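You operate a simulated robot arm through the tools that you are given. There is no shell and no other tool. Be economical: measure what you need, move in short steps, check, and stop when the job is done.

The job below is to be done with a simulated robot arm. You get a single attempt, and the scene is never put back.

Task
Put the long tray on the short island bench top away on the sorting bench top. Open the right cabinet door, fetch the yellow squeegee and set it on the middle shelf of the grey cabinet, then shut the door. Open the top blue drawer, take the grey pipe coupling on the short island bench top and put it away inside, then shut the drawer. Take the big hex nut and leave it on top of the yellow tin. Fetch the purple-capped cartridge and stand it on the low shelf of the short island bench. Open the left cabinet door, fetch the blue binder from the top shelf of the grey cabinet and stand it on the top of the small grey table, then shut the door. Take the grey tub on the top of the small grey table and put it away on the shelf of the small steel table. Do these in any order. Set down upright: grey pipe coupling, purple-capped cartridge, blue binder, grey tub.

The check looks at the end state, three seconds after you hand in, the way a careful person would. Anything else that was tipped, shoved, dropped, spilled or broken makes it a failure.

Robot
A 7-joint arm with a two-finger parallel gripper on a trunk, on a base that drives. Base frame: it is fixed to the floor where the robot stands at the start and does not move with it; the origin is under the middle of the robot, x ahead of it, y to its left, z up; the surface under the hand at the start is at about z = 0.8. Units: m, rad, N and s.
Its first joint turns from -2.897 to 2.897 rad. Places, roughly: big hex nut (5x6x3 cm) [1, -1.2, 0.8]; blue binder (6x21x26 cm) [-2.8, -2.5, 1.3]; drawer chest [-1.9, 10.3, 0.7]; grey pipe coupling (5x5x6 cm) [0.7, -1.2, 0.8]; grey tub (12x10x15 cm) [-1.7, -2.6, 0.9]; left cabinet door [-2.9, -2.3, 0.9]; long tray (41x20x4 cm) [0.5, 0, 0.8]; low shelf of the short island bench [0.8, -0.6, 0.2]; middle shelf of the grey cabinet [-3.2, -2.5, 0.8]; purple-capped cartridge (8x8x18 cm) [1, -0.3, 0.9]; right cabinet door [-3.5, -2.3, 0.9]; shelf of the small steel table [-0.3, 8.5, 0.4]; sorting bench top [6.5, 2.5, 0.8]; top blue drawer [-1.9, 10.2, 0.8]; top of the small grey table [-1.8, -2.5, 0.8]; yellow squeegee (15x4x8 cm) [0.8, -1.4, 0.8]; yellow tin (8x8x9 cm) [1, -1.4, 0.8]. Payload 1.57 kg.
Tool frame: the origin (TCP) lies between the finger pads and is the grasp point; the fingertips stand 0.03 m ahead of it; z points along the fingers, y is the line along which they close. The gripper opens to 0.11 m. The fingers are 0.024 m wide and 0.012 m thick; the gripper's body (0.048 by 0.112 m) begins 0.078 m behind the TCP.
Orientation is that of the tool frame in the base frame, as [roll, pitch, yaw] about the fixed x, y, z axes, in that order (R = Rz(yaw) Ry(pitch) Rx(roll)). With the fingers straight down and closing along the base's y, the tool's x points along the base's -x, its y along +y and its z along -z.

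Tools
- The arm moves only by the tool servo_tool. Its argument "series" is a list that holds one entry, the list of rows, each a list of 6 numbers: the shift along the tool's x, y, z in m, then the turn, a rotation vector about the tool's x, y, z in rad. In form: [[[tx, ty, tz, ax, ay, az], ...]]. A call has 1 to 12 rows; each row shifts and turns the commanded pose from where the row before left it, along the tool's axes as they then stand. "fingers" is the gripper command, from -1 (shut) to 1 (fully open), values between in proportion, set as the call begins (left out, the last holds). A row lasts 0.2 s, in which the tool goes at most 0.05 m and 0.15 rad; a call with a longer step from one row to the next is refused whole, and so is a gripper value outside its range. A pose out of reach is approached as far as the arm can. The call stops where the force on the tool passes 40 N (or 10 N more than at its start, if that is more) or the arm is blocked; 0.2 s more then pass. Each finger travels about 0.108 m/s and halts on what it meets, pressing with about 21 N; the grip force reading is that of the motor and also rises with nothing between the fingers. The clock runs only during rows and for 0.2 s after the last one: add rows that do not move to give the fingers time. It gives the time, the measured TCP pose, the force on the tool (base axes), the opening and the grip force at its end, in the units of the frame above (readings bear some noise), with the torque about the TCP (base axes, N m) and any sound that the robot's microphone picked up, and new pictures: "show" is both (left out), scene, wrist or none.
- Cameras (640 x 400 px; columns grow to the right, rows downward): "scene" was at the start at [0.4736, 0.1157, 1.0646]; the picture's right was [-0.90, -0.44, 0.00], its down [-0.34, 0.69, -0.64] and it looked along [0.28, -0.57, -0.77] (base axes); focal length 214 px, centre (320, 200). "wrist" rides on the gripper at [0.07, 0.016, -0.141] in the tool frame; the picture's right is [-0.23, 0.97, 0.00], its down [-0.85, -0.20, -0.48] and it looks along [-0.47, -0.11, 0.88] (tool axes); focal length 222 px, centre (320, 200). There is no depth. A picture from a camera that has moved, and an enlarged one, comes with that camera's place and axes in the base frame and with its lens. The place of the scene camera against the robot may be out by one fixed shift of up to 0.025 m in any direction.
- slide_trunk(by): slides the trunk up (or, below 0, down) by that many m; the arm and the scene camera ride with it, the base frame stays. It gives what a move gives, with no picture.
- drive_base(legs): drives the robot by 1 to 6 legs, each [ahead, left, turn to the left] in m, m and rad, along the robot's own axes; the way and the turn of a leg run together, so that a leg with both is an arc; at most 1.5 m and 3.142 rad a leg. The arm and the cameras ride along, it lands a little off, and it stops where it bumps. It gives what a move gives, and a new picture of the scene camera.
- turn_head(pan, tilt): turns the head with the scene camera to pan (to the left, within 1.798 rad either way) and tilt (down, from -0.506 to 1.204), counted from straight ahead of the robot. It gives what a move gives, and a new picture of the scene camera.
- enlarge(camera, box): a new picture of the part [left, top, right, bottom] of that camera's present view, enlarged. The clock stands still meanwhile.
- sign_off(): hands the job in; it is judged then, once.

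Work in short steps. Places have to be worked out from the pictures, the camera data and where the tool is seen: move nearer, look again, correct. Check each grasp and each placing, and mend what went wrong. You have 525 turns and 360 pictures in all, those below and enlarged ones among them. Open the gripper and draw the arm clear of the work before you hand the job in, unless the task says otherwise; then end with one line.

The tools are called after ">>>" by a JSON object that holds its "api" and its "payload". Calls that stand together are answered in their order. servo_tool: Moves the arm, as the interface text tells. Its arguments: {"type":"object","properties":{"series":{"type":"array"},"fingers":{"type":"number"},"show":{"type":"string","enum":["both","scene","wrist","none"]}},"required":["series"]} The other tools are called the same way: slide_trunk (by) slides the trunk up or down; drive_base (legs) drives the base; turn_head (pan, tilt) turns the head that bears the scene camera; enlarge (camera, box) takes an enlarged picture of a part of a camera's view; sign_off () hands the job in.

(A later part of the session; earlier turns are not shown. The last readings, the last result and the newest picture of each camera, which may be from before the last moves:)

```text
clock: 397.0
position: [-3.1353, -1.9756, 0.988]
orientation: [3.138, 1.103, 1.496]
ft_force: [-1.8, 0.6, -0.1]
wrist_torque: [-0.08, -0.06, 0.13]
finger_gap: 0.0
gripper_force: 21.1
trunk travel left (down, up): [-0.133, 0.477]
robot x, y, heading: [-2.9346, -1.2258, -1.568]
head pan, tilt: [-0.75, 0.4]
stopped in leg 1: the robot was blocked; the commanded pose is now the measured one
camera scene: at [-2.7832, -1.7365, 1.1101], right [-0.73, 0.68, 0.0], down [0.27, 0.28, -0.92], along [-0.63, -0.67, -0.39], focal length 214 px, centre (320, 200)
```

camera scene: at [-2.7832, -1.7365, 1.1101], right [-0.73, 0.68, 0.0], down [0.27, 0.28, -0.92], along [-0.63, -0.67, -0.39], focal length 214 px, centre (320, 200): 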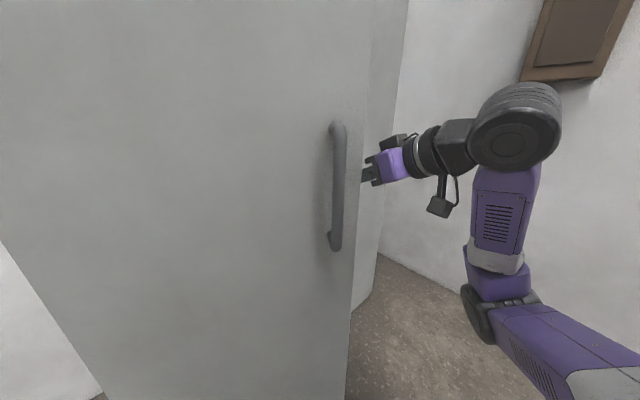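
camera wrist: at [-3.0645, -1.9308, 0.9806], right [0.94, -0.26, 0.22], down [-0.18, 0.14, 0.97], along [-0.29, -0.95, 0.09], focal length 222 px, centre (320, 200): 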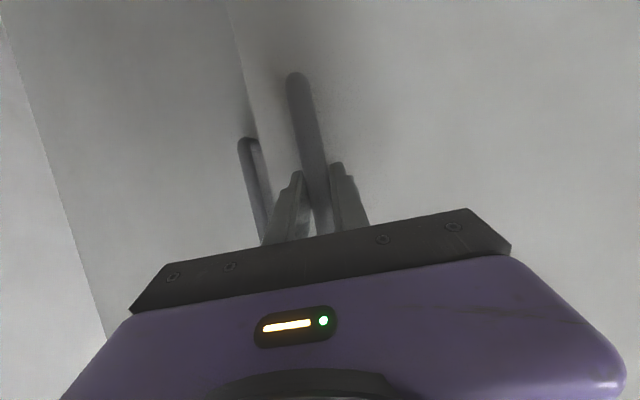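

Pushing sideways on the door edge jams by friction at this angle. I'll back out and re-grip the handle from a better stance (robot farther left, arm on its right).

>>> {"api": "drive_base", "payload": {"legs": [[-0.3, 0, 0], [0, 0.2, 0]]}}

>>> {"api": "turn_head", "payload": {"pan": -0.3, "tilt": 0.3}}

```text
clock: 400.2
position: [-2.9363, -1.671, 0.9883]
orientation: [3.139, 1.103, 1.497]
ft_force: [-0.1, 0.3, 0.4]
wrist_torque: [0.01, -0.03, -0.01]
finger_gap: 0.0001
gripper_force: 21.4
trunk travel left (down, up): [-0.133, 0.477]
robot x, y, heading: [-2.7387, -0.9222, -1.571]
head pan, tilt: [-0.75, 0.4]
camera scene: at [-2.5855, -1.4336, 1.11], right [-0.73, 0.68, 0.0], down [0.27, 0.28, -0.92], along [-0.63, -0.67, -0.39], focal length 214 px, centre (320, 200)
```

scene: 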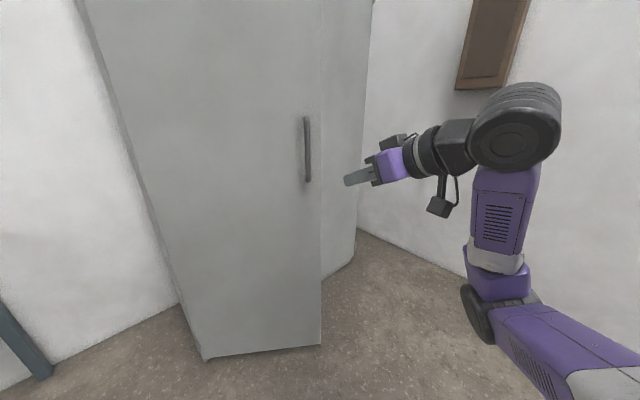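

```text
clock: 401.1
position: [-2.9368, -1.6735, 0.9878]
orientation: [3.141, 1.101, 1.495]
ft_force: [-0.8, -0.6, 0.2]
wrist_torque: [0.02, 0.03, -0.03]
finger_gap: 0.0
gripper_force: 20.9
trunk travel left (down, up): [-0.133, 0.477]
robot x, y, heading: [-2.7382, -0.925, -1.568]
head pan, tilt: [-0.3, 0.3]
camera scene: at [-2.55, -1.455, 1.1193], right [-0.95, 0.3, 0.0], down [0.09, 0.28, -0.96], along [-0.28, -0.91, -0.3], focal length 214 px, centre (320, 200)
```

scene: 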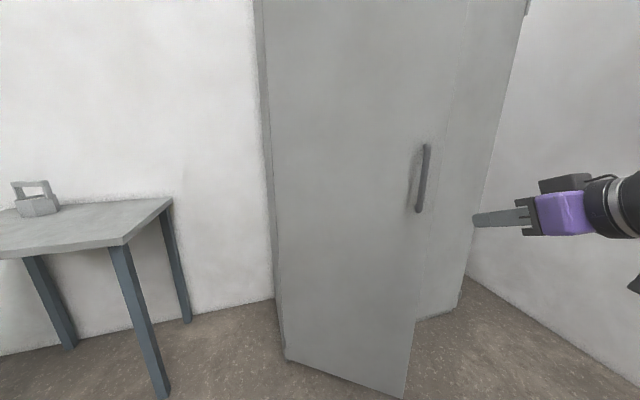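

Handle bar now near (−2.98, −1.91), door ~35–37° open. Turn the tool heading, open the fingers and approach.

>>> {"api": "servo_tool", "payload": {"series": [[[0, 0, 0, 0.12, 0, 0.061], [0, 0, 0, 0.12, 0, 0.061], [0, 0, 0, 0, 0, 0]]], "fingers": 0.6, "show": "none"}}

>>> {"api": "drive_base", "payload": {"legs": [[0.13, 0, 0]]}}

>>> {"api": "enlarge", "payload": {"camera": "wrist", "box": [0, 0, 640, 400]}}

```text
clock: 401.9
position: [-2.937, -1.6726, 0.9884]
orientation: [3.137, 1.103, 1.225]
ft_force: [-0.5, 0.2, -0.1]
wrist_torque: [-0.03, -0.03, 0.01]
finger_gap: 0.0879
gripper_force: 0.1
trunk travel left (down, up): [-0.133, 0.477]
robot x, y, heading: [-2.7355, -0.9209, -1.576]
head pan, tilt: [-0.3, 0.3]
```

```text
clock: 403.2
position: [-2.9379, -1.8025, 0.9887]
orientation: [3.139, 1.103, 1.223]
ft_force: [-0.2, 0.3, 0.2]
wrist_torque: [-0.01, 0.02, 0.01]
finger_gap: 0.0882
gripper_force: 0.0
trunk travel left (down, up): [-0.133, 0.477]
robot x, y, heading: [-2.7357, -1.0526, -1.574]
head pan, tilt: [-0.3, 0.3]
camera scene: at [-2.5504, -1.586, 1.1193], right [-0.95, 0.3, 0.0], down [0.09, 0.28, -0.96], along [-0.28, -0.91, -0.3], focal length 214 px, centre (320, 200)
```

scene: 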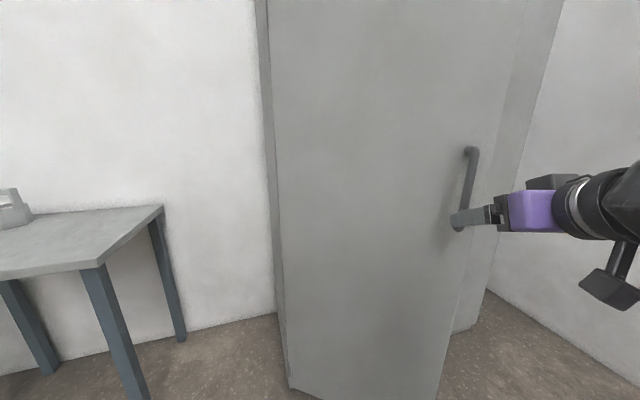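

```text
1.00 times, centred on (320, 200) of wrist (not enlarged: the box is as wide or as high as the picture)
camera zoom: at [-2.8718, -1.6601, 0.9895], right [0.88, -0.42, 0.2], down [-0.18, 0.11, 0.98], along [-0.44, -0.9, 0.02], focal length 222 px, centre (320, 200)
```

zoom: 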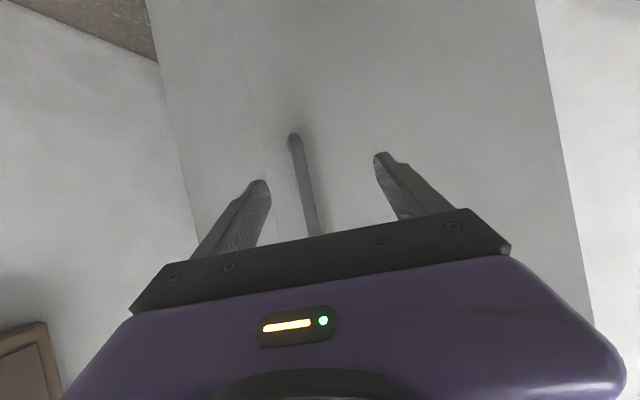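

The bar is slightly left; shift 3 cm and advance 11 cm.

>>> {"api": "servo_tool", "payload": {"series": [[[0, -0.033, 0, 0, 0, 0], [-0.0167, 0, 0.033, 0, 0, 0], [-0.0167, 0, 0.033, 0, 0, 0], [-0.0167, 0, 0.033, 0, 0, 0], [0, 0, 0, 0, 0, 0]]], "show": "both"}}

```text
clock: 404.4
position: [-3.0073, -1.896, 0.9892]
orientation: [3.138, 1.101, 1.225]
ft_force: [0.4, -0.7, -0.8]
wrist_torque: [0.04, 0.02, 0.02]
finger_gap: 0.088
gripper_force: 0.0
trunk travel left (down, up): [-0.133, 0.477]
robot x, y, heading: [-2.7372, -1.0567, -1.572]
head pan, tilt: [-0.3, 0.3]
camera scene: at [-2.5503, -1.5859, 1.1193], right [-0.95, 0.3, 0.0], down [0.09, 0.28, -0.96], along [-0.28, -0.91, -0.3], focal length 214 px, centre (320, 200)
camera wrist: at [-2.9399, -1.7536, 0.9905], right [0.88, -0.42, 0.2], down [-0.18, 0.11, 0.98], along [-0.44, -0.9, 0.02], focal length 222 px, centre (320, 200)
```

scene: 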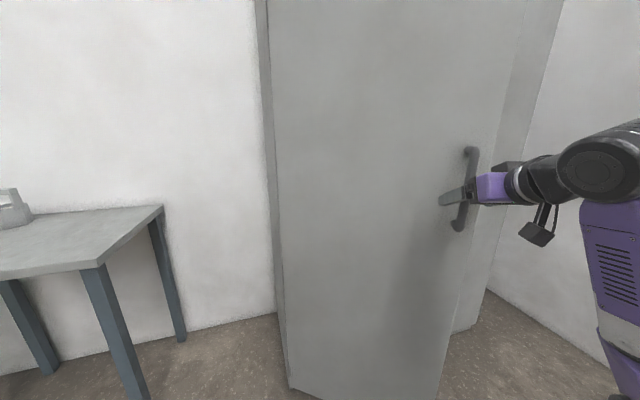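
wrist: 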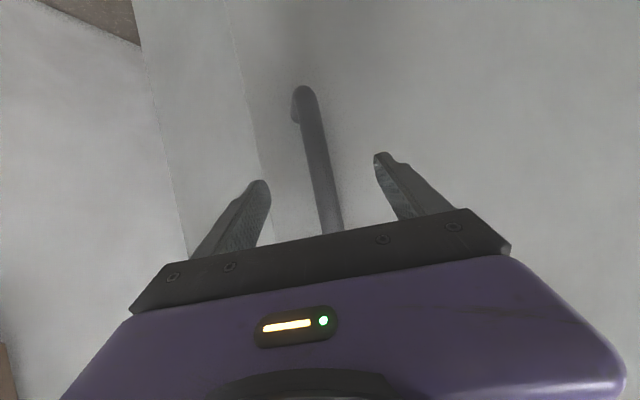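

Bar centred. Advance 2 cm and close.

>>> {"api": "servo_tool", "payload": {"series": [[[-0.009, 0, 0.018, 0, 0, 0], [0, 0, 0, 0, 0, 0]]], "show": "none"}}

>>> {"api": "servo_tool", "payload": {"series": [[[0, 0, 0, 0, 0, 0], [0, 0, 0, 0, 0, 0], [0, 0, 0, 0, 0, 0], [0, 0, 0, 0, 0, 0]]], "fingers": -1, "show": "wrist"}}

```text
clock: 405.0
position: [-3.0128, -1.9156, 0.9889]
orientation: [3.136, 1.104, 1.225]
ft_force: [-0.2, -0.1, 0.3]
wrist_torque: [-0.02, 0.0, -0.02]
finger_gap: 0.0884
gripper_force: 0.0
trunk travel left (down, up): [-0.133, 0.477]
robot x, y, heading: [-2.7353, -1.0544, -1.572]
head pan, tilt: [-0.3, 0.3]
```

```text
clock: 405.9
position: [-3.0212, -1.9109, 0.9881]
orientation: [3.132, 1.1, 1.199]
ft_force: [-2.9, 2.1, -0.9]
wrist_torque: [-0.11, 0.0, 0.0]
finger_gap: 0.0177
gripper_force: 32.5
trunk travel left (down, up): [-0.133, 0.477]
robot x, y, heading: [-2.7373, -1.0573, -1.572]
head pan, tilt: [-0.3, 0.3]
stopped in row 4: the force on the tool passed its limit at 41 N (the readings are from after the stop); the commanded pose is now the measured one
camera wrist: at [-2.9522, -1.7708, 0.9903], right [0.87, -0.44, 0.21], down [-0.18, 0.11, 0.98], along [-0.45, -0.89, 0.02], focal length 222 px, centre (320, 200)
```

wrist: 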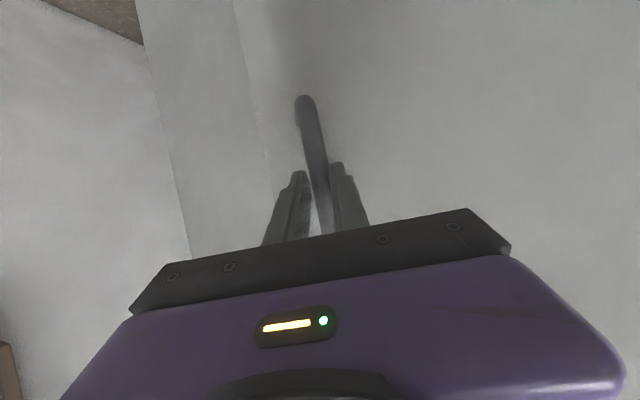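

Gripped. Circle fit gives hinge ≈(−2.633, −2.24), r≈0.5. Continue the pull with base steps and small gripper turns.

>>> {"api": "drive_base", "payload": {"legs": [[-0.054, 0.053, 0]]}}

>>> {"api": "servo_tool", "payload": {"series": [[[0, 0, 0, 0.107, 0, 0.054], [0, 0, 0, 0, 0, 0]]], "show": "none"}}

>>> {"api": "drive_base", "payload": {"legs": [[-0.046, 0.06, 0]]}}

```text
clock: 407.0
position: [-2.9714, -1.8555, 0.9877]
orientation: [3.128, 1.102, 1.186]
ft_force: [-25.6, 26.2, -3.6]
wrist_torque: [0.59, -0.24, -1.09]
finger_gap: 0.0176
gripper_force: 32.7
trunk travel left (down, up): [-0.133, 0.477]
robot x, y, heading: [-2.6801, -0.9976, -1.574]
head pan, tilt: [-0.3, 0.3]
camera scene: at [-2.499, -1.5314, 1.1197], right [-0.95, 0.3, 0.0], down [0.09, 0.28, -0.96], along [-0.28, -0.91, -0.3], focal length 214 px, centre (320, 200)
```

scene: 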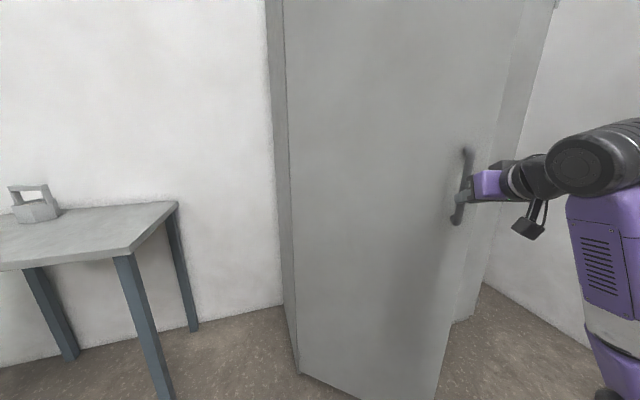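

```text
clock: 407.6
position: [-2.9682, -1.8559, 0.9885]
orientation: [3.135, 1.102, 1.077]
ft_force: [9.1, -9.5, 4.3]
wrist_torque: [0.19, -0.07, 0.42]
finger_gap: 0.0176
gripper_force: 32.4
trunk travel left (down, up): [-0.133, 0.477]
robot x, y, heading: [-2.6886, -1.0023, -1.575]
head pan, tilt: [-0.3, 0.3]
```

```text
clock: 408.6
position: [-2.9131, -1.808, 0.9889]
orientation: [3.129, 1.098, 1.064]
ft_force: [-2.3, 2.4, 1.9]
wrist_torque: [-0.3, 0.13, -0.32]
finger_gap: 0.018
gripper_force: 32.4
trunk travel left (down, up): [-0.133, 0.477]
robot x, y, heading: [-2.6226, -0.9522, -1.572]
head pan, tilt: [-0.3, 0.3]
camera scene: at [-2.4382, -1.4853, 1.1194], right [-0.95, 0.3, 0.0], down [0.09, 0.28, -0.96], along [-0.29, -0.91, -0.3], focal length 214 px, centre (320, 200)
```

scene: 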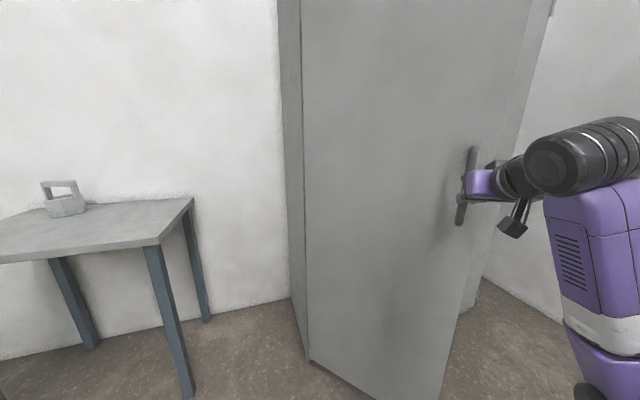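

Going well; continue.

>>> {"api": "servo_tool", "payload": {"series": [[[0, 0, 0, 0.107, 0, 0.054], [0, 0, 0, 0, 0, 0]]], "show": "none"}}

>>> {"api": "drive_base", "payload": {"legs": [[-0.036, 0.067, 0]]}}

>>> {"api": "servo_tool", "payload": {"series": [[[0, 0, 0, 0.107, 0, 0.054], [0, 0, 0, 0, 0, 0]]], "show": "none"}}

>>> {"api": "drive_base", "payload": {"legs": [[-0.026, 0.071, 0]]}}

```text
clock: 409.2
position: [-2.9105, -1.81, 0.9887]
orientation: [3.134, 1.101, 0.955]
ft_force: [12.4, -16.5, 3.5]
wrist_torque: [-0.2, 0.1, 0.65]
finger_gap: 0.0172
gripper_force: 32.7
trunk travel left (down, up): [-0.133, 0.477]
robot x, y, heading: [-2.6217, -0.9522, -1.578]
head pan, tilt: [-0.3, 0.3]
```

```text
clock: 410.3
position: [-2.8487, -1.77, 0.9895]
orientation: [3.128, 1.099, 0.936]
ft_force: [-4.4, 9.2, 1.3]
wrist_torque: [-0.18, 0.15, -0.4]
finger_gap: 0.017
gripper_force: 32.7
trunk travel left (down, up): [-0.133, 0.477]
robot x, y, heading: [-2.5551, -0.9166, -1.579]
head pan, tilt: [-0.3, 0.3]
camera scene: at [-2.371, -1.4492, 1.1194], right [-0.95, 0.3, 0.0], down [0.09, 0.28, -0.96], along [-0.29, -0.91, -0.3], focal length 214 px, centre (320, 200)
```

scene: 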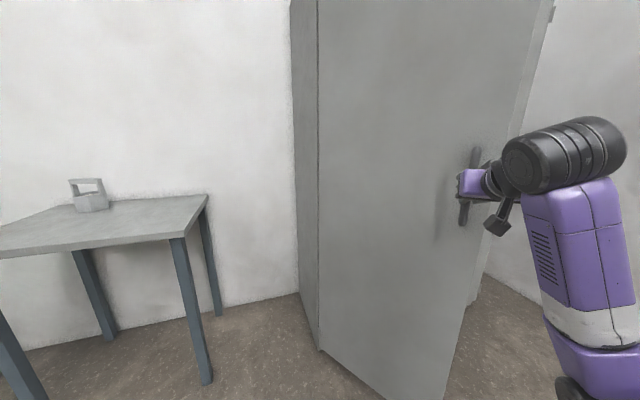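

```text
clock: 410.9
position: [-2.8492, -1.7698, 0.9881]
orientation: [3.128, 1.096, 0.813]
ft_force: [-0.4, 0.1, 0.0]
wrist_torque: [-0.02, 0.04, 0.02]
finger_gap: 0.0
gripper_force: 20.9
trunk travel left (down, up): [-0.133, 0.477]
robot x, y, heading: [-2.5547, -0.9127, -1.572]
head pan, tilt: [-0.3, 0.3]
```

```text
clock: 411.9
position: [-2.775, -1.7454, 0.9877]
orientation: [3.129, 1.096, 0.819]
ft_force: [0.0, -0.5, -1.8]
wrist_torque: [-0.04, 0.02, 0.0]
finger_gap: 0.0
gripper_force: 21.4
trunk travel left (down, up): [-0.133, 0.477]
robot x, y, heading: [-2.4851, -0.8919, -1.571]
head pan, tilt: [-0.3, 0.3]
camera scene: at [-2.2995, -1.4236, 1.1193], right [-0.95, 0.3, 0.0], down [0.09, 0.28, -0.96], along [-0.28, -0.91, -0.3], focal length 214 px, centre (320, 200)
```

scene: 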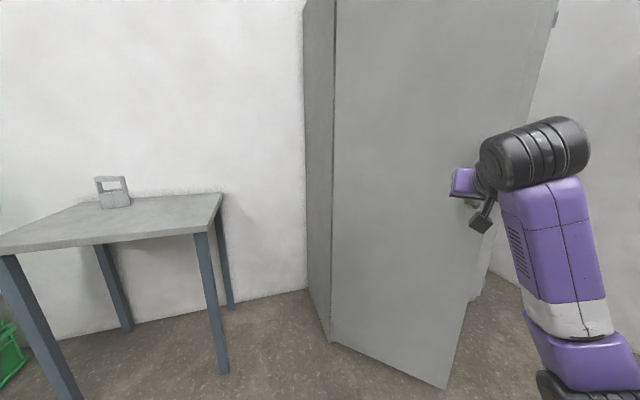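

The bar slipped from the grip at ~60°, which suffices to push from inside now. Back off, straighten the tool, and go around the free edge.

>>> {"api": "drive_base", "payload": {"legs": [[-0.3, 0, 0]]}}

>>> {"api": "servo_tool", "payload": {"series": [[[0, 0, 0, -0.1334, 0, -0.0687], [0, 0, 0, -0.1334, 0, -0.0687], [0, 0, 0, -0.1334, 0, -0.0687], [0, 0, 0, -0.1334, 0, -0.0687], [0, 0, 0, -0.1334, 0, -0.0687], [0, 0, 0, 0, 0, 0]]], "show": "none"}}

>>> {"api": "drive_base", "payload": {"legs": [[0, -0.28, 0]]}}

```text
clock: 413.9
position: [-2.7752, -1.4467, 0.989]
orientation: [3.13, 1.097, 0.819]
ft_force: [-0.3, 0.3, 0.0]
wrist_torque: [0.0, 0.0, 0.03]
finger_gap: 0.0
gripper_force: 21.4
trunk travel left (down, up): [-0.133, 0.477]
robot x, y, heading: [-2.4818, -0.5927, -1.574]
head pan, tilt: [-0.3, 0.3]
camera scene: at [-2.2992, -1.1251, 1.1193], right [-0.95, 0.3, 0.0], down [0.09, 0.28, -0.96], along [-0.29, -0.91, -0.3], focal length 214 px, centre (320, 200)
```

scene: 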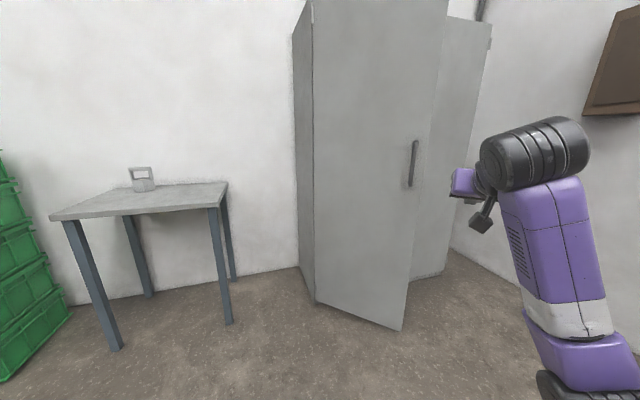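

```text
clock: 415.4
position: [-2.7759, -1.447, 0.9884]
orientation: [3.137, 1.101, 1.577]
ft_force: [1.1, -0.4, 1.1]
wrist_torque: [0.04, 0.01, 0.01]
finger_gap: 0.0
gripper_force: 21.3
trunk travel left (down, up): [-0.133, 0.477]
robot x, y, heading: [-2.487, -0.5909, -1.574]
head pan, tilt: [-0.3, 0.3]
```

```text
clock: 417.3
position: [-3.0554, -1.445, 0.989]
orientation: [3.138, 1.101, 1.575]
ft_force: [-0.3, 0.1, -0.2]
wrist_torque: [0.0, -0.05, -0.03]
finger_gap: 0.0001
gripper_force: 21.4
trunk travel left (down, up): [-0.133, 0.477]
robot x, y, heading: [-2.7617, -0.5904, -1.575]
head pan, tilt: [-0.3, 0.3]
camera scene: at [-2.5791, -1.1241, 1.1193], right [-0.95, 0.3, 0.0], down [0.09, 0.28, -0.96], along [-0.29, -0.91, -0.3], focal length 214 px, centre (320, 200)
```

scene: 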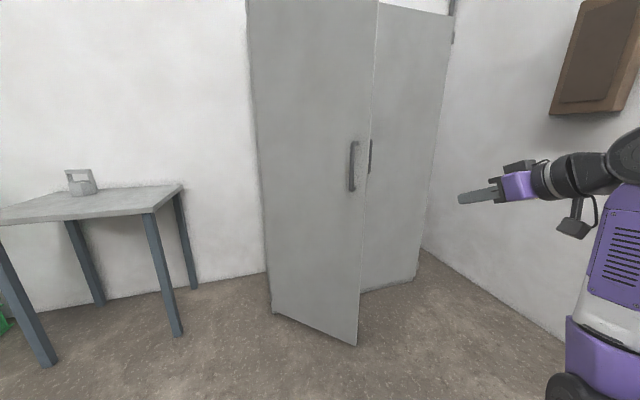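

The door swung back to ~43°. Enter the gap (a little further right), then push with a diagonal left/back motion to avoid jamming.

>>> {"api": "drive_base", "payload": {"legs": [[0, -0.05, 0], [0.5, 0, 0]]}}

>>> {"api": "drive_base", "payload": {"legs": [[-0.05, 0.12, 0], [-0.04, 0.1, 0], [-0.01, 0.15, 0]]}}

```text
clock: 420.8
position: [-3.1111, -1.9426, 0.9894]
orientation: [3.137, 1.1, 1.574]
ft_force: [-0.1, -0.2, -0.4]
wrist_torque: [-0.02, 0.01, 0.01]
finger_gap: 0.0
gripper_force: 21.1
trunk travel left (down, up): [-0.133, 0.477]
robot x, y, heading: [-2.8159, -1.0909, -1.574]
head pan, tilt: [-0.3, 0.3]
camera scene: at [-2.6324, -1.6224, 1.1193], right [-0.95, 0.3, 0.0], down [0.09, 0.28, -0.96], along [-0.29, -0.91, -0.3], focal length 214 px, centre (320, 200)
```

scene: 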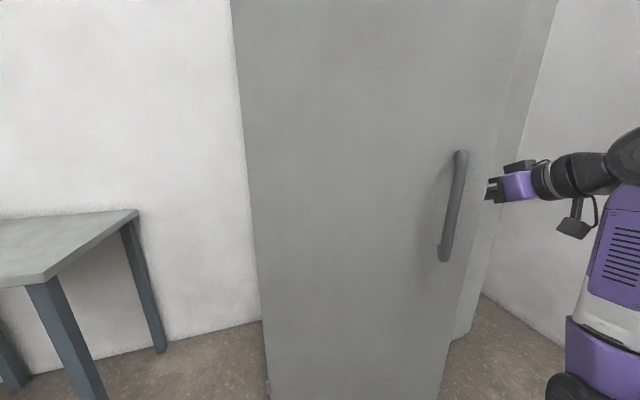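

```text
clock: 423.8
position: [-2.7397, -1.8457, 0.9896]
orientation: [3.139, 1.1, 1.57]
ft_force: [-0.9, 0.0, -0.4]
wrist_torque: [0.0, 0.01, 0.01]
finger_gap: 0.0
gripper_force: 21.1
trunk travel left (down, up): [-0.133, 0.477]
robot x, y, heading: [-2.4401, -0.9939, -1.577]
head pan, tilt: [-0.3, 0.3]
camera scene: at [-2.2617, -1.5262, 1.1193], right [-0.95, 0.3, 0.0], down [0.09, 0.28, -0.96], along [-0.29, -0.91, -0.3], focal length 214 px, centre (320, 200)
```

scene: 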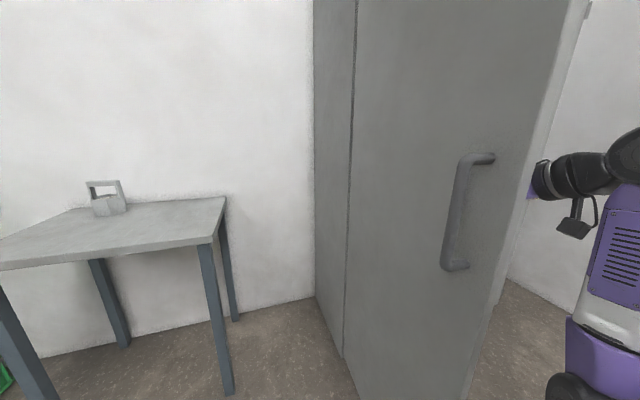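

Door now ~75–80° open. Push a little further.

>>> {"api": "drive_base", "payload": {"legs": [[0, 0.15, 0]]}}

>>> {"api": "drive_base", "payload": {"legs": [[-0.1, -0.3, 0], [-0.3, -0.1, 0]]}}

>>> {"api": "turn_head", "payload": {"pan": -0.1, "tilt": 0.1}}

```text
clock: 425.1
position: [-2.5923, -1.8471, 0.9893]
orientation: [3.139, 1.1, 1.571]
ft_force: [-0.3, 0.0, -0.3]
wrist_torque: [0.02, -0.01, 0.01]
finger_gap: 0.0
gripper_force: 21.3
trunk travel left (down, up): [-0.133, 0.477]
robot x, y, heading: [-2.2958, -0.9953, -1.58]
head pan, tilt: [-0.3, 0.3]
camera scene: at [-2.1132, -1.5277, 1.1193], right [-0.95, 0.3, 0.0], down [0.09, 0.28, -0.96], along [-0.29, -0.91, -0.3], focal length 214 px, centre (320, 200)
```

scene: 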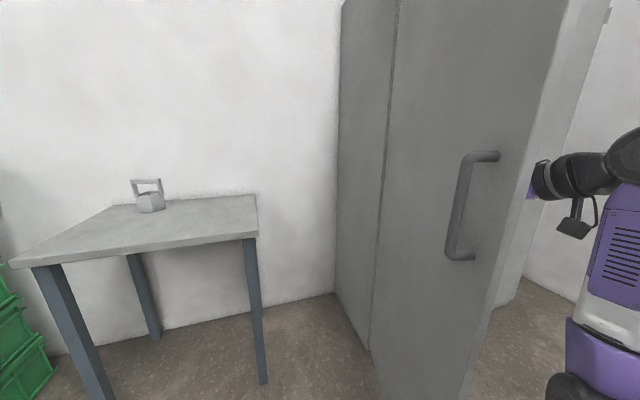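

```text
clock: 429.0
position: [-2.9892, -1.4402, 0.9885]
orientation: [3.138, 1.102, 1.57]
ft_force: [-0.6, -0.7, -0.4]
wrist_torque: [0.03, 0.0, -0.04]
finger_gap: 0.0003
gripper_force: 21.0
trunk travel left (down, up): [-0.133, 0.477]
robot x, y, heading: [-2.6905, -0.5897, -1.583]
head pan, tilt: [-0.3, 0.3]
camera scene: at [-2.5092, -1.1222, 1.1193], right [-0.95, 0.31, 0.0], down [0.09, 0.28, -0.96], along [-0.29, -0.91, -0.3], focal length 214 px, centre (320, 200)
```

scene: 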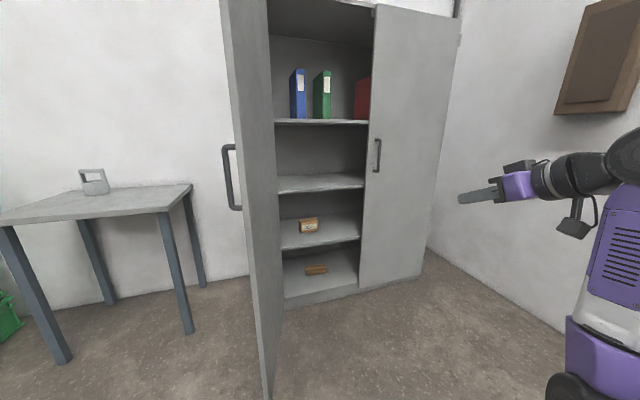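

```text
clock: 429.7
position: [-2.989, -1.4402, 0.9883]
orientation: [3.138, 1.102, 1.569]
ft_force: [-0.1, -0.2, -0.3]
wrist_torque: [-0.04, -0.02, 0.0]
finger_gap: 0.0
gripper_force: 21.2
trunk travel left (down, up): [-0.133, 0.477]
robot x, y, heading: [-2.6881, -0.5912, -1.58]
head pan, tilt: [-0.099, 0.099]
camera scene: at [-2.4908, -1.1248, 1.1379], right [-0.99, 0.11, 0.0], down [0.01, 0.1, -0.99], along [-0.11, -0.99, -0.1], focal length 214 px, centre (320, 200)
```

scene: 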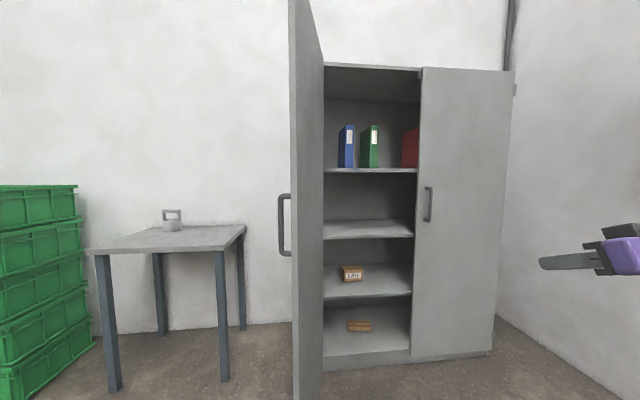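

Left door is open ~90°. The blue binder stands on the top shelf at about x −2.79, spine y≈−2.4. Because the open door restricts how close I can get, I test forward reach here: raise the trunk and extend with a nearly horizontal tool.

>>> {"api": "slide_trunk", "payload": {"by": 0.3}}

>>> {"api": "servo_tool", "payload": {"series": [[[0, 0, 0, 0, -0.13, 0], [0, 0, 0, 0, -0.13, 0], [-0.008, 0, 0.039, 0, 0, 0], [-0.008, 0, 0.039, 0, 0, 0], [-0.008, 0, 0.039, 0, 0, 0], [-0.008, 0, 0.039, 0, 0, 0], [-0.008, 0, 0.039, 0, 0, 0], [-0.008, 0, 0.039, 0, 0, 0], [-0.008, 0, 0.039, 0, 0, 0], [0, 0, 0, 0, 0, 0]]], "fingers": 1, "show": "scene"}}

```text
clock: 432.7
position: [-2.989, -1.4412, 1.2897]
orientation: [3.14, 1.1, 1.569]
ft_force: [-0.1, 0.0, -0.2]
wrist_torque: [-0.01, -0.04, 0.01]
finger_gap: 0.0
gripper_force: 21.5
trunk travel left (down, up): [-0.433, 0.177]
robot x, y, heading: [-2.6892, -0.5896, -1.584]
head pan, tilt: [-0.099, 0.099]
```

```text
clock: 434.9
position: [-2.9878, -1.7203, 1.2874]
orientation: [3.135, 1.363, 1.567]
ft_force: [-0.8, 0.6, 0.4]
wrist_torque: [0.0, -0.01, 0.02]
finger_gap: 0.1099
gripper_force: 0.0
trunk travel left (down, up): [-0.433, 0.177]
robot x, y, heading: [-2.6877, -0.5886, -1.58]
head pan, tilt: [-0.099, 0.099]
camera scene: at [-2.4907, -1.1248, 1.438], right [-0.99, 0.11, 0.0], down [0.01, 0.1, -1.0], along [-0.11, -0.99, -0.1], focal length 214 px, centre (320, 200)
```

scene: 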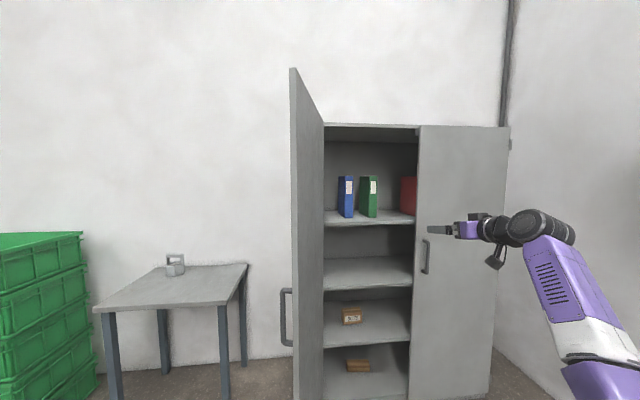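

Reach of 1.13 m ahead is fine. Line up with the binder and move closer, then use the wrist camera.

>>> {"api": "drive_base", "payload": {"legs": [[0, 0.178, 0], [0.42, 0, 0.01]]}}

>>> {"api": "enlarge", "payload": {"camera": "wrist", "box": [0, 0, 640, 400]}}

```text
clock: 438.6
position: [-2.8028, -2.1447, 1.2879]
orientation: [3.135, 1.361, 1.574]
ft_force: [-0.3, 0.2, 0.4]
wrist_torque: [-0.03, -0.04, 0.01]
finger_gap: 0.11
gripper_force: 0.0
trunk travel left (down, up): [-0.433, 0.177]
robot x, y, heading: [-2.5137, -1.0125, -1.576]
head pan, tilt: [-0.099, 0.099]
camera scene: at [-2.3103, -1.5457, 1.438], right [-0.99, 0.1, 0.0], down [0.01, 0.1, -1.0], along [-0.1, -0.99, -0.1], focal length 214 px, centre (320, 200)
```

scene: 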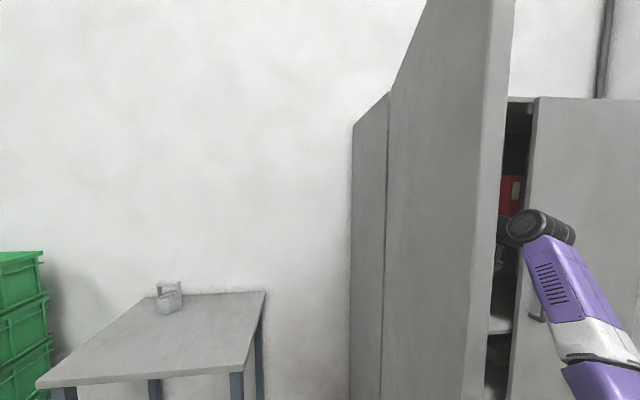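

```text
1.00 times, centred on (320, 200) of wrist (not enlarged: the box is as wide or as high as the picture)
camera zoom: at [-2.7899, -1.9917, 1.2477], right [0.97, -0.04, 0.22], down [-0.2, 0.29, 0.94], along [-0.1, -0.96, 0.27], focal length 222 px, centre (320, 200)
```

zoom: 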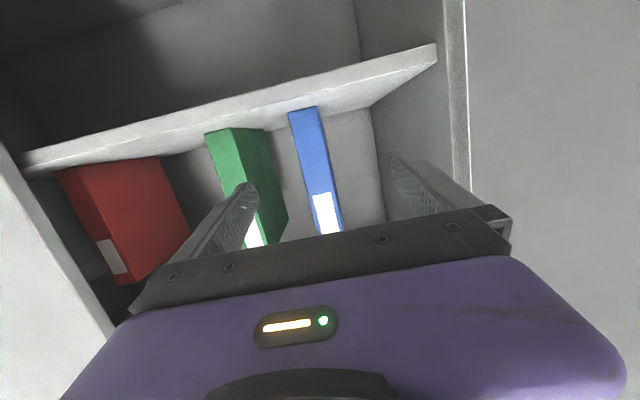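

Blue spine at x≈−2.823, y≈−2.395, base z≈1.20; there's ~9 cm to the green binder. Align, then drive in 0.29 m.

>>> {"api": "servo_tool", "payload": {"series": [[[-0.022, -0.01, -0.0047, 0, 0, 0], [-0.022, -0.01, -0.0047, 0, 0, 0], [0, 0, 0, 0, 0, 0]]], "show": "none"}}

>>> {"api": "drive_base", "payload": {"legs": [[0.17, 0, 0]]}}

>>> {"api": "enlarge", "payload": {"camera": "wrist", "box": [0, 0, 640, 400]}}

```text
clock: 439.4
position: [-2.8227, -2.1447, 1.3315]
orientation: [3.132, 1.36, 1.573]
ft_force: [0.0, 0.1, -0.1]
wrist_torque: [0.0, 0.02, 0.04]
finger_gap: 0.1103
gripper_force: 0.1
trunk travel left (down, up): [-0.433, 0.177]
robot x, y, heading: [-2.5076, -1.0115, -1.572]
head pan, tilt: [-0.099, 0.099]
```

```text
clock: 440.8
position: [-2.824, -2.3154, 1.3309]
orientation: [3.133, 1.36, 1.573]
ft_force: [-0.5, 0.3, -0.2]
wrist_torque: [0.01, 0.01, 0.01]
finger_gap: 0.1101
gripper_force: 0.0
trunk travel left (down, up): [-0.433, 0.177]
robot x, y, heading: [-2.5116, -1.181, -1.572]
head pan, tilt: [-0.099, 0.099]
camera scene: at [-2.3107, -1.7168, 1.438], right [-0.99, 0.1, 0.0], down [0.01, 0.1, -1.0], along [-0.1, -0.99, -0.1], focal length 214 px, centre (320, 200)
```

scene: 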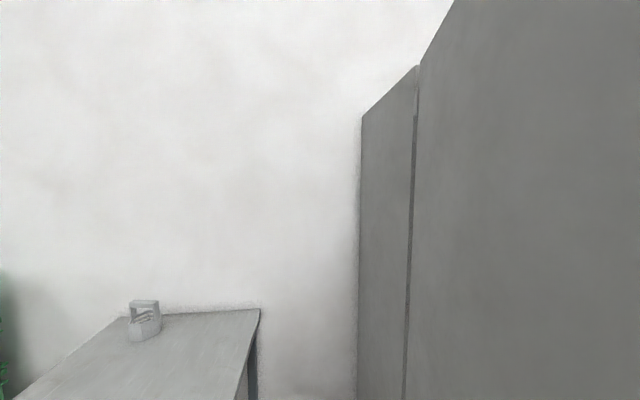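

```text
1.00 times, centred on (320, 200) of wrist (not enlarged: the box is as wide or as high as the picture)
camera zoom: at [-2.8104, -2.1633, 1.2918], right [0.97, -0.04, 0.22], down [-0.2, 0.29, 0.94], along [-0.1, -0.96, 0.27], focal length 222 px, centre (320, 200)
```

zoom: 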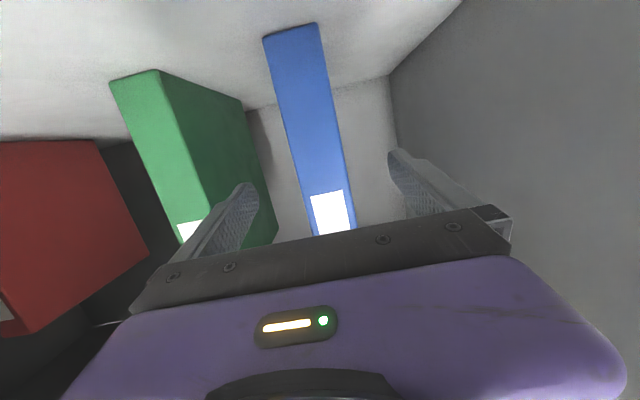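

Well aligned. Drive 7 cm more and extend the arm the remaining ~7 cm.

>>> {"api": "drive_base", "payload": {"legs": [[0.07, 0, 0]]}}

>>> {"api": "servo_tool", "payload": {"series": [[[-0.0062, -0.002, 0.0293, 0, 0, 0], [-0.0062, 0, 0.0293, 0, 0, 0], [-0.003, 0, 0.0147, 0, 0, 0], [0, 0, 0, 0, 0, 0]]], "show": "wrist"}}

```text
clock: 441.9
position: [-2.8234, -2.3855, 1.3316]
orientation: [3.132, 1.36, 1.573]
ft_force: [-0.8, 0.0, -0.7]
wrist_torque: [0.01, -0.01, 0.04]
finger_gap: 0.1101
gripper_force: 0.0
trunk travel left (down, up): [-0.433, 0.177]
robot x, y, heading: [-2.5183, -1.2532, -1.576]
head pan, tilt: [-0.099, 0.099]
camera scene: at [-2.3109, -1.7871, 1.438], right [-0.99, 0.1, 0.0], down [0.01, 0.1, -1.0], along [-0.1, -0.99, -0.1], focal length 214 px, centre (320, 200)
```

scene: 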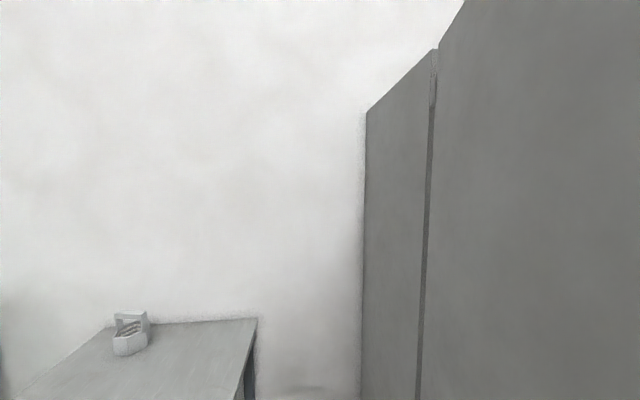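

```text
clock: 442.9
position: [-2.8125, -2.4491, 1.3242]
orientation: [3.138, 1.361, 1.576]
ft_force: [-0.4, -0.1, 0.2]
wrist_torque: [0.01, 0.0, 0.0]
finger_gap: 0.1099
gripper_force: 0.0
out of reach, approached as far as the arm can: row 2, 3
trunk travel left (down, up): [-0.433, 0.177]
robot x, y, heading: [-2.5179, -1.2483, -1.573]
head pan, tilt: [-0.099, 0.099]
camera wrist: at [-2.7992, -2.2962, 1.2858], right [0.97, -0.04, 0.22], down [-0.2, 0.29, 0.94], along [-0.1, -0.96, 0.27], focal length 222 px, centre (320, 200)
```

wrist: 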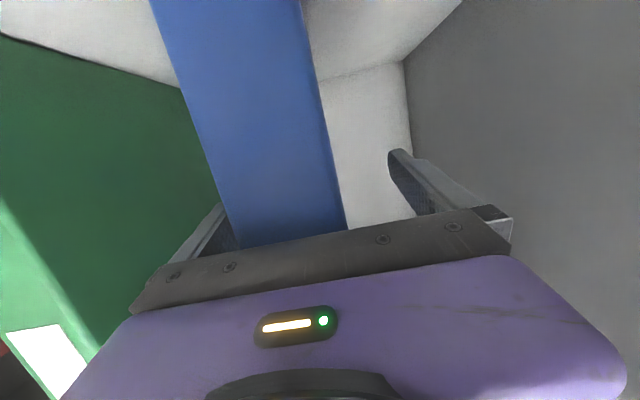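

Nearly full reach: TCP is 5 cm inside the spine. Nudge the base 1 cm right to centre, then close.

>>> {"api": "drive_base", "payload": {"legs": [[0.0, -0.012, 0]]}}

>>> {"api": "servo_tool", "payload": {"series": [[[0, 0, 0, 0, 0, 0], [0, 0, 0, 0, 0, 0], [0, 0, 0, 0, 0, 0], [0, 0, 0, 0, 0, 0]]], "fingers": -1, "show": "wrist"}}

```text
clock: 443.6
position: [-2.8246, -2.4484, 1.3245]
orientation: [3.135, 1.361, 1.571]
ft_force: [0.7, 0.3, 0.2]
wrist_torque: [0.02, 0.0, 0.0]
finger_gap: 0.11
gripper_force: 0.1
trunk travel left (down, up): [-0.433, 0.177]
robot x, y, heading: [-2.5279, -1.2522, -1.577]
head pan, tilt: [-0.099, 0.099]
camera scene: at [-2.3229, -1.7872, 1.438], right [-0.99, 0.1, 0.0], down [0.01, 0.1, -1.0], along [-0.1, -0.99, -0.1], focal length 214 px, centre (320, 200)
```

scene: 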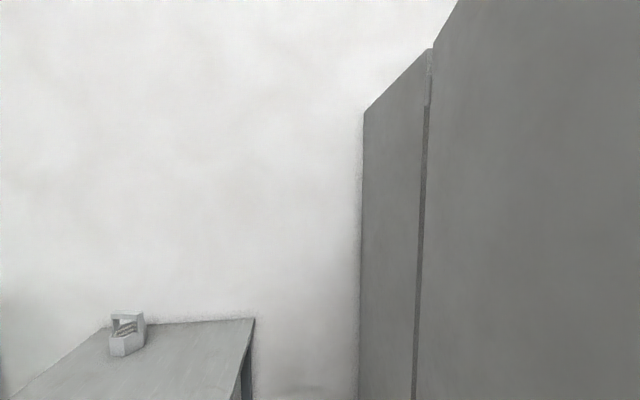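

```text
clock: 444.6
position: [-2.8243, -2.4485, 1.3256]
orientation: [3.136, 1.361, 1.575]
ft_force: [-0.1, 0.1, -0.6]
wrist_torque: [-0.23, 0.17, -0.01]
finger_gap: 0.052
gripper_force: 21.2
trunk travel left (down, up): [-0.433, 0.177]
robot x, y, heading: [-2.5266, -1.2509, -1.576]
head pan, tilt: [-0.099, 0.099]
camera wrist: at [-2.8114, -2.2961, 1.2856], right [0.97, -0.04, 0.22], down [-0.2, 0.29, 0.94], along [-0.1, -0.96, 0.27], focal length 222 px, centre (320, 200)
```

wrist: 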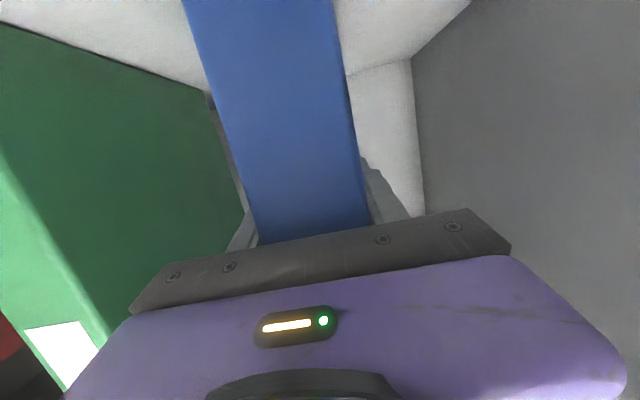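

Gripped (52 mm). Lift 2.5 cm with the trunk and check for pitching.

>>> {"api": "slide_trunk", "payload": {"by": 0.025}}

>>> {"api": "enlarge", "payload": {"camera": "wrist", "box": [0, 0, 640, 400]}}

```text
clock: 445.3
position: [-2.8233, -2.4492, 1.3488]
orientation: [3.132, 1.359, 1.572]
ft_force: [0.0, -0.2, -4.8]
wrist_torque: [0.24, -0.01, 0.01]
finger_gap: 0.0519
gripper_force: 20.9
trunk travel left (down, up): [-0.458, 0.152]
robot x, y, heading: [-2.5278, -1.2503, -1.576]
head pan, tilt: [-0.099, 0.099]
```

```text
1.00 times, centred on (320, 200) of wrist (not enlarged: the box is as wide or as high as the picture)
camera zoom: at [-2.8113, -2.2963, 1.3098], right [0.97, -0.04, 0.22], down [-0.2, 0.29, 0.94], along [-0.1, -0.96, 0.27], focal length 222 px, centre (320, 200)
```

zoom: 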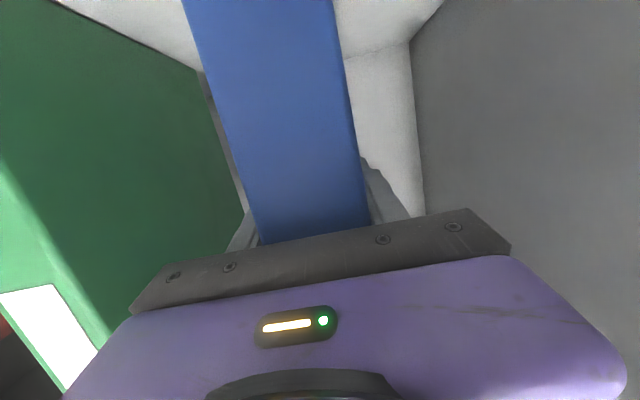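

Holding firmly (~0.5 kg). Back straight out of the cabinet.

>>> {"api": "drive_base", "payload": {"legs": [[-0.25, 0, 0]]}}

>>> {"api": "drive_base", "payload": {"legs": [[-0.45, 0, 0]]}}

>>> {"api": "turn_head", "payload": {"pan": -0.4, "tilt": 0.3}}

```text
clock: 447.1
position: [-2.8213, -2.201, 1.3491]
orientation: [3.133, 1.36, 1.573]
ft_force: [0.2, -0.5, -4.8]
wrist_torque: [0.23, 0.01, -0.03]
finger_gap: 0.0519
gripper_force: 21.1
trunk travel left (down, up): [-0.458, 0.152]
robot x, y, heading: [-2.5237, -1.0018, -1.574]
head pan, tilt: [-0.099, 0.099]
camera scene: at [-2.3217, -1.5385, 1.4628], right [-0.99, 0.1, 0.0], down [0.01, 0.1, -0.99], along [-0.1, -0.99, -0.1], focal length 214 px, centre (320, 200)
```

scene: 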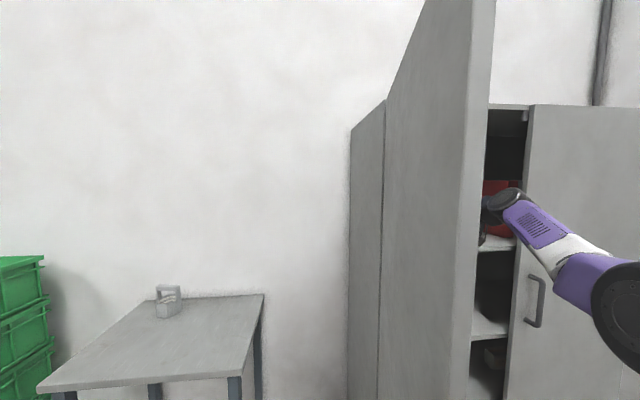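

```text
clock: 449.8
position: [-2.8221, -1.7511, 1.3486]
orientation: [3.135, 1.359, 1.575]
ft_force: [-0.6, 0.1, -5.8]
wrist_torque: [0.26, 0.03, 0.02]
finger_gap: 0.0518
gripper_force: 20.7
trunk travel left (down, up): [-0.458, 0.152]
robot x, y, heading: [-2.5226, -0.5575, -1.57]
head pan, tilt: [-0.099, 0.099]
camera scene: at [-2.3213, -1.0896, 1.4628], right [-0.99, 0.1, 0.0], down [0.01, 0.1, -0.99], along [-0.1, -0.99, -0.1], focal length 214 px, centre (320, 200)
```

scene: 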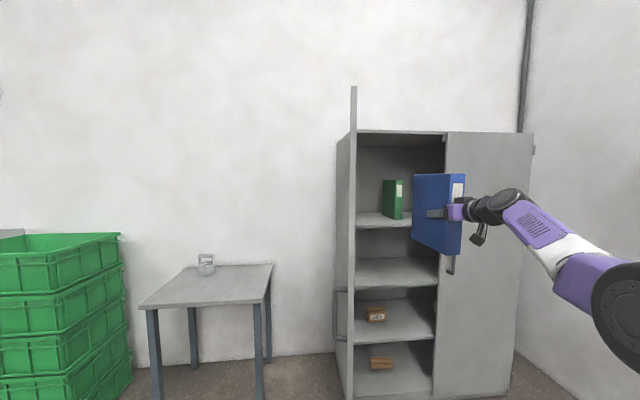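

```text
clock: 450.6
position: [-2.8212, -1.7503, 1.3491]
orientation: [3.133, 1.362, 1.574]
ft_force: [0.3, 0.1, -6.1]
wrist_torque: [0.24, 0.03, 0.01]
finger_gap: 0.052
gripper_force: 20.9
trunk travel left (down, up): [-0.458, 0.152]
robot x, y, heading: [-2.5223, -0.5521, -1.574]
head pan, tilt: [-0.4, 0.3]
camera scene: at [-2.3484, -1.0839, 1.4442], right [-0.92, 0.39, 0.0], down [0.12, 0.27, -0.96], along [-0.37, -0.88, -0.3], focal length 214 px, centre (320, 200)
```

scene: 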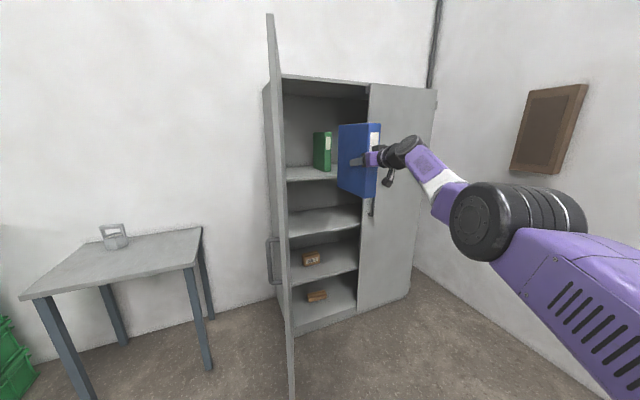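

Back up further (to clear the open door), lower the trunk, retract the arm a little, and go over to the table.

>>> {"api": "drive_base", "payload": {"legs": [[-0.35, 0, 0]]}}

>>> {"api": "slide_trunk", "payload": {"by": -0.3}}

>>> {"api": "servo_tool", "payload": {"series": [[[0.0083, 0, -0.039, 0, 0, 0], [0.0083, 0, -0.039, 0, 0, 0], [0.0083, 0, -0.039, 0, 0, 0], [0.0083, 0, -0.039, 0, 0, 0], [0.0083, 0, -0.039, 0, 0, 0], [0, 0, 0, 0, 0, 0]]], "show": "none"}}

>>> {"api": "drive_base", "payload": {"legs": [[0, 0.89, 0]]}}

```text
clock: 452.7
position: [-2.8215, -1.4433, 1.3441]
orientation: [3.131, 1.354, 1.572]
ft_force: [0.1, 0.0, -5.5]
wrist_torque: [0.23, 0.01, 0.01]
finger_gap: 0.0517
gripper_force: 21.8
trunk travel left (down, up): [-0.458, 0.152]
robot x, y, heading: [-2.5245, -0.2444, -1.568]
head pan, tilt: [-0.4, 0.3]
stopped in leg 1: the robot was blocked; the commanded pose is now the measured one
camera scene: at [-2.3466, -0.7756, 1.444], right [-0.92, 0.39, 0.0], down [0.12, 0.27, -0.96], along [-0.37, -0.88, -0.3], focal length 214 px, centre (320, 200)
```

scene: 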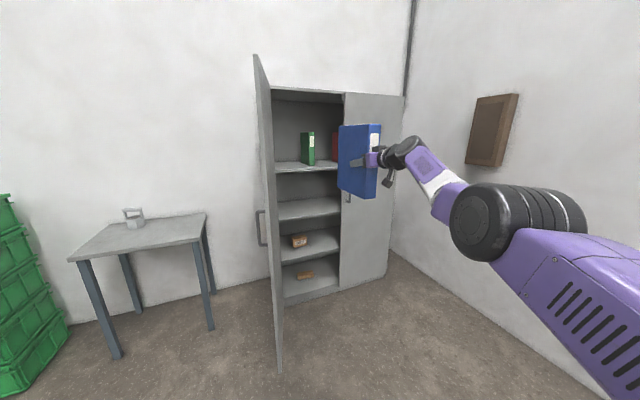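

```text
clock: 455.7
position: [-2.8202, -1.4423, 1.0462]
orientation: [3.136, 1.357, 1.575]
ft_force: [0.3, 0.9, -6.3]
wrist_torque: [0.25, 0.02, -0.01]
finger_gap: 0.0519
gripper_force: 20.7
trunk travel left (down, up): [-0.158, 0.452]
robot x, y, heading: [-2.5241, -0.2459, -1.572]
head pan, tilt: [-0.4, 0.3]
```

```text
clock: 457.1
position: [-2.8225, -1.2435, 1.0485]
orientation: [3.132, 1.359, 1.573]
ft_force: [1.2, 0.2, -4.4]
wrist_torque: [0.23, 0.0, -0.02]
finger_gap: 0.052
gripper_force: 21.3
trunk travel left (down, up): [-0.158, 0.452]
robot x, y, heading: [-2.5225, -0.2474, -1.569]
head pan, tilt: [-0.4, 0.3]
```

```text
clock: 461.8
position: [-1.9331, -1.2436, 1.0483]
orientation: [3.132, 1.358, 1.584]
ft_force: [0.8, -0.7, -5.1]
wrist_torque: [0.25, -0.01, 0.0]
finger_gap: 0.0518
gripper_force: 21.4
trunk travel left (down, up): [-0.158, 0.452]
robot x, y, heading: [-1.6455, -0.2408, -1.562]
head pan, tilt: [-0.4, 0.3]
camera scene: at [-1.4609, -0.7696, 1.1442], right [-0.92, 0.38, 0.0], down [0.11, 0.27, -0.96], along [-0.36, -0.88, -0.3], focal length 214 px, centre (320, 200)
```

scene: 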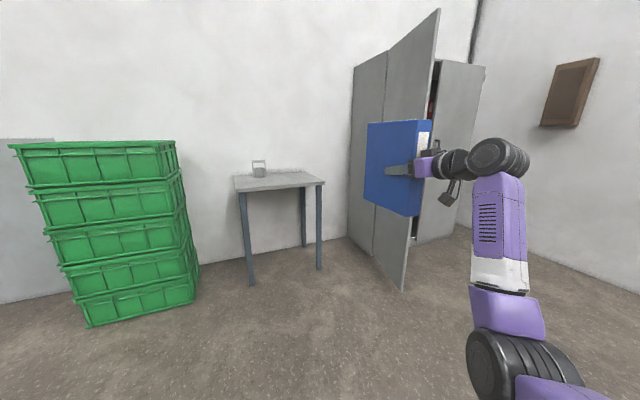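

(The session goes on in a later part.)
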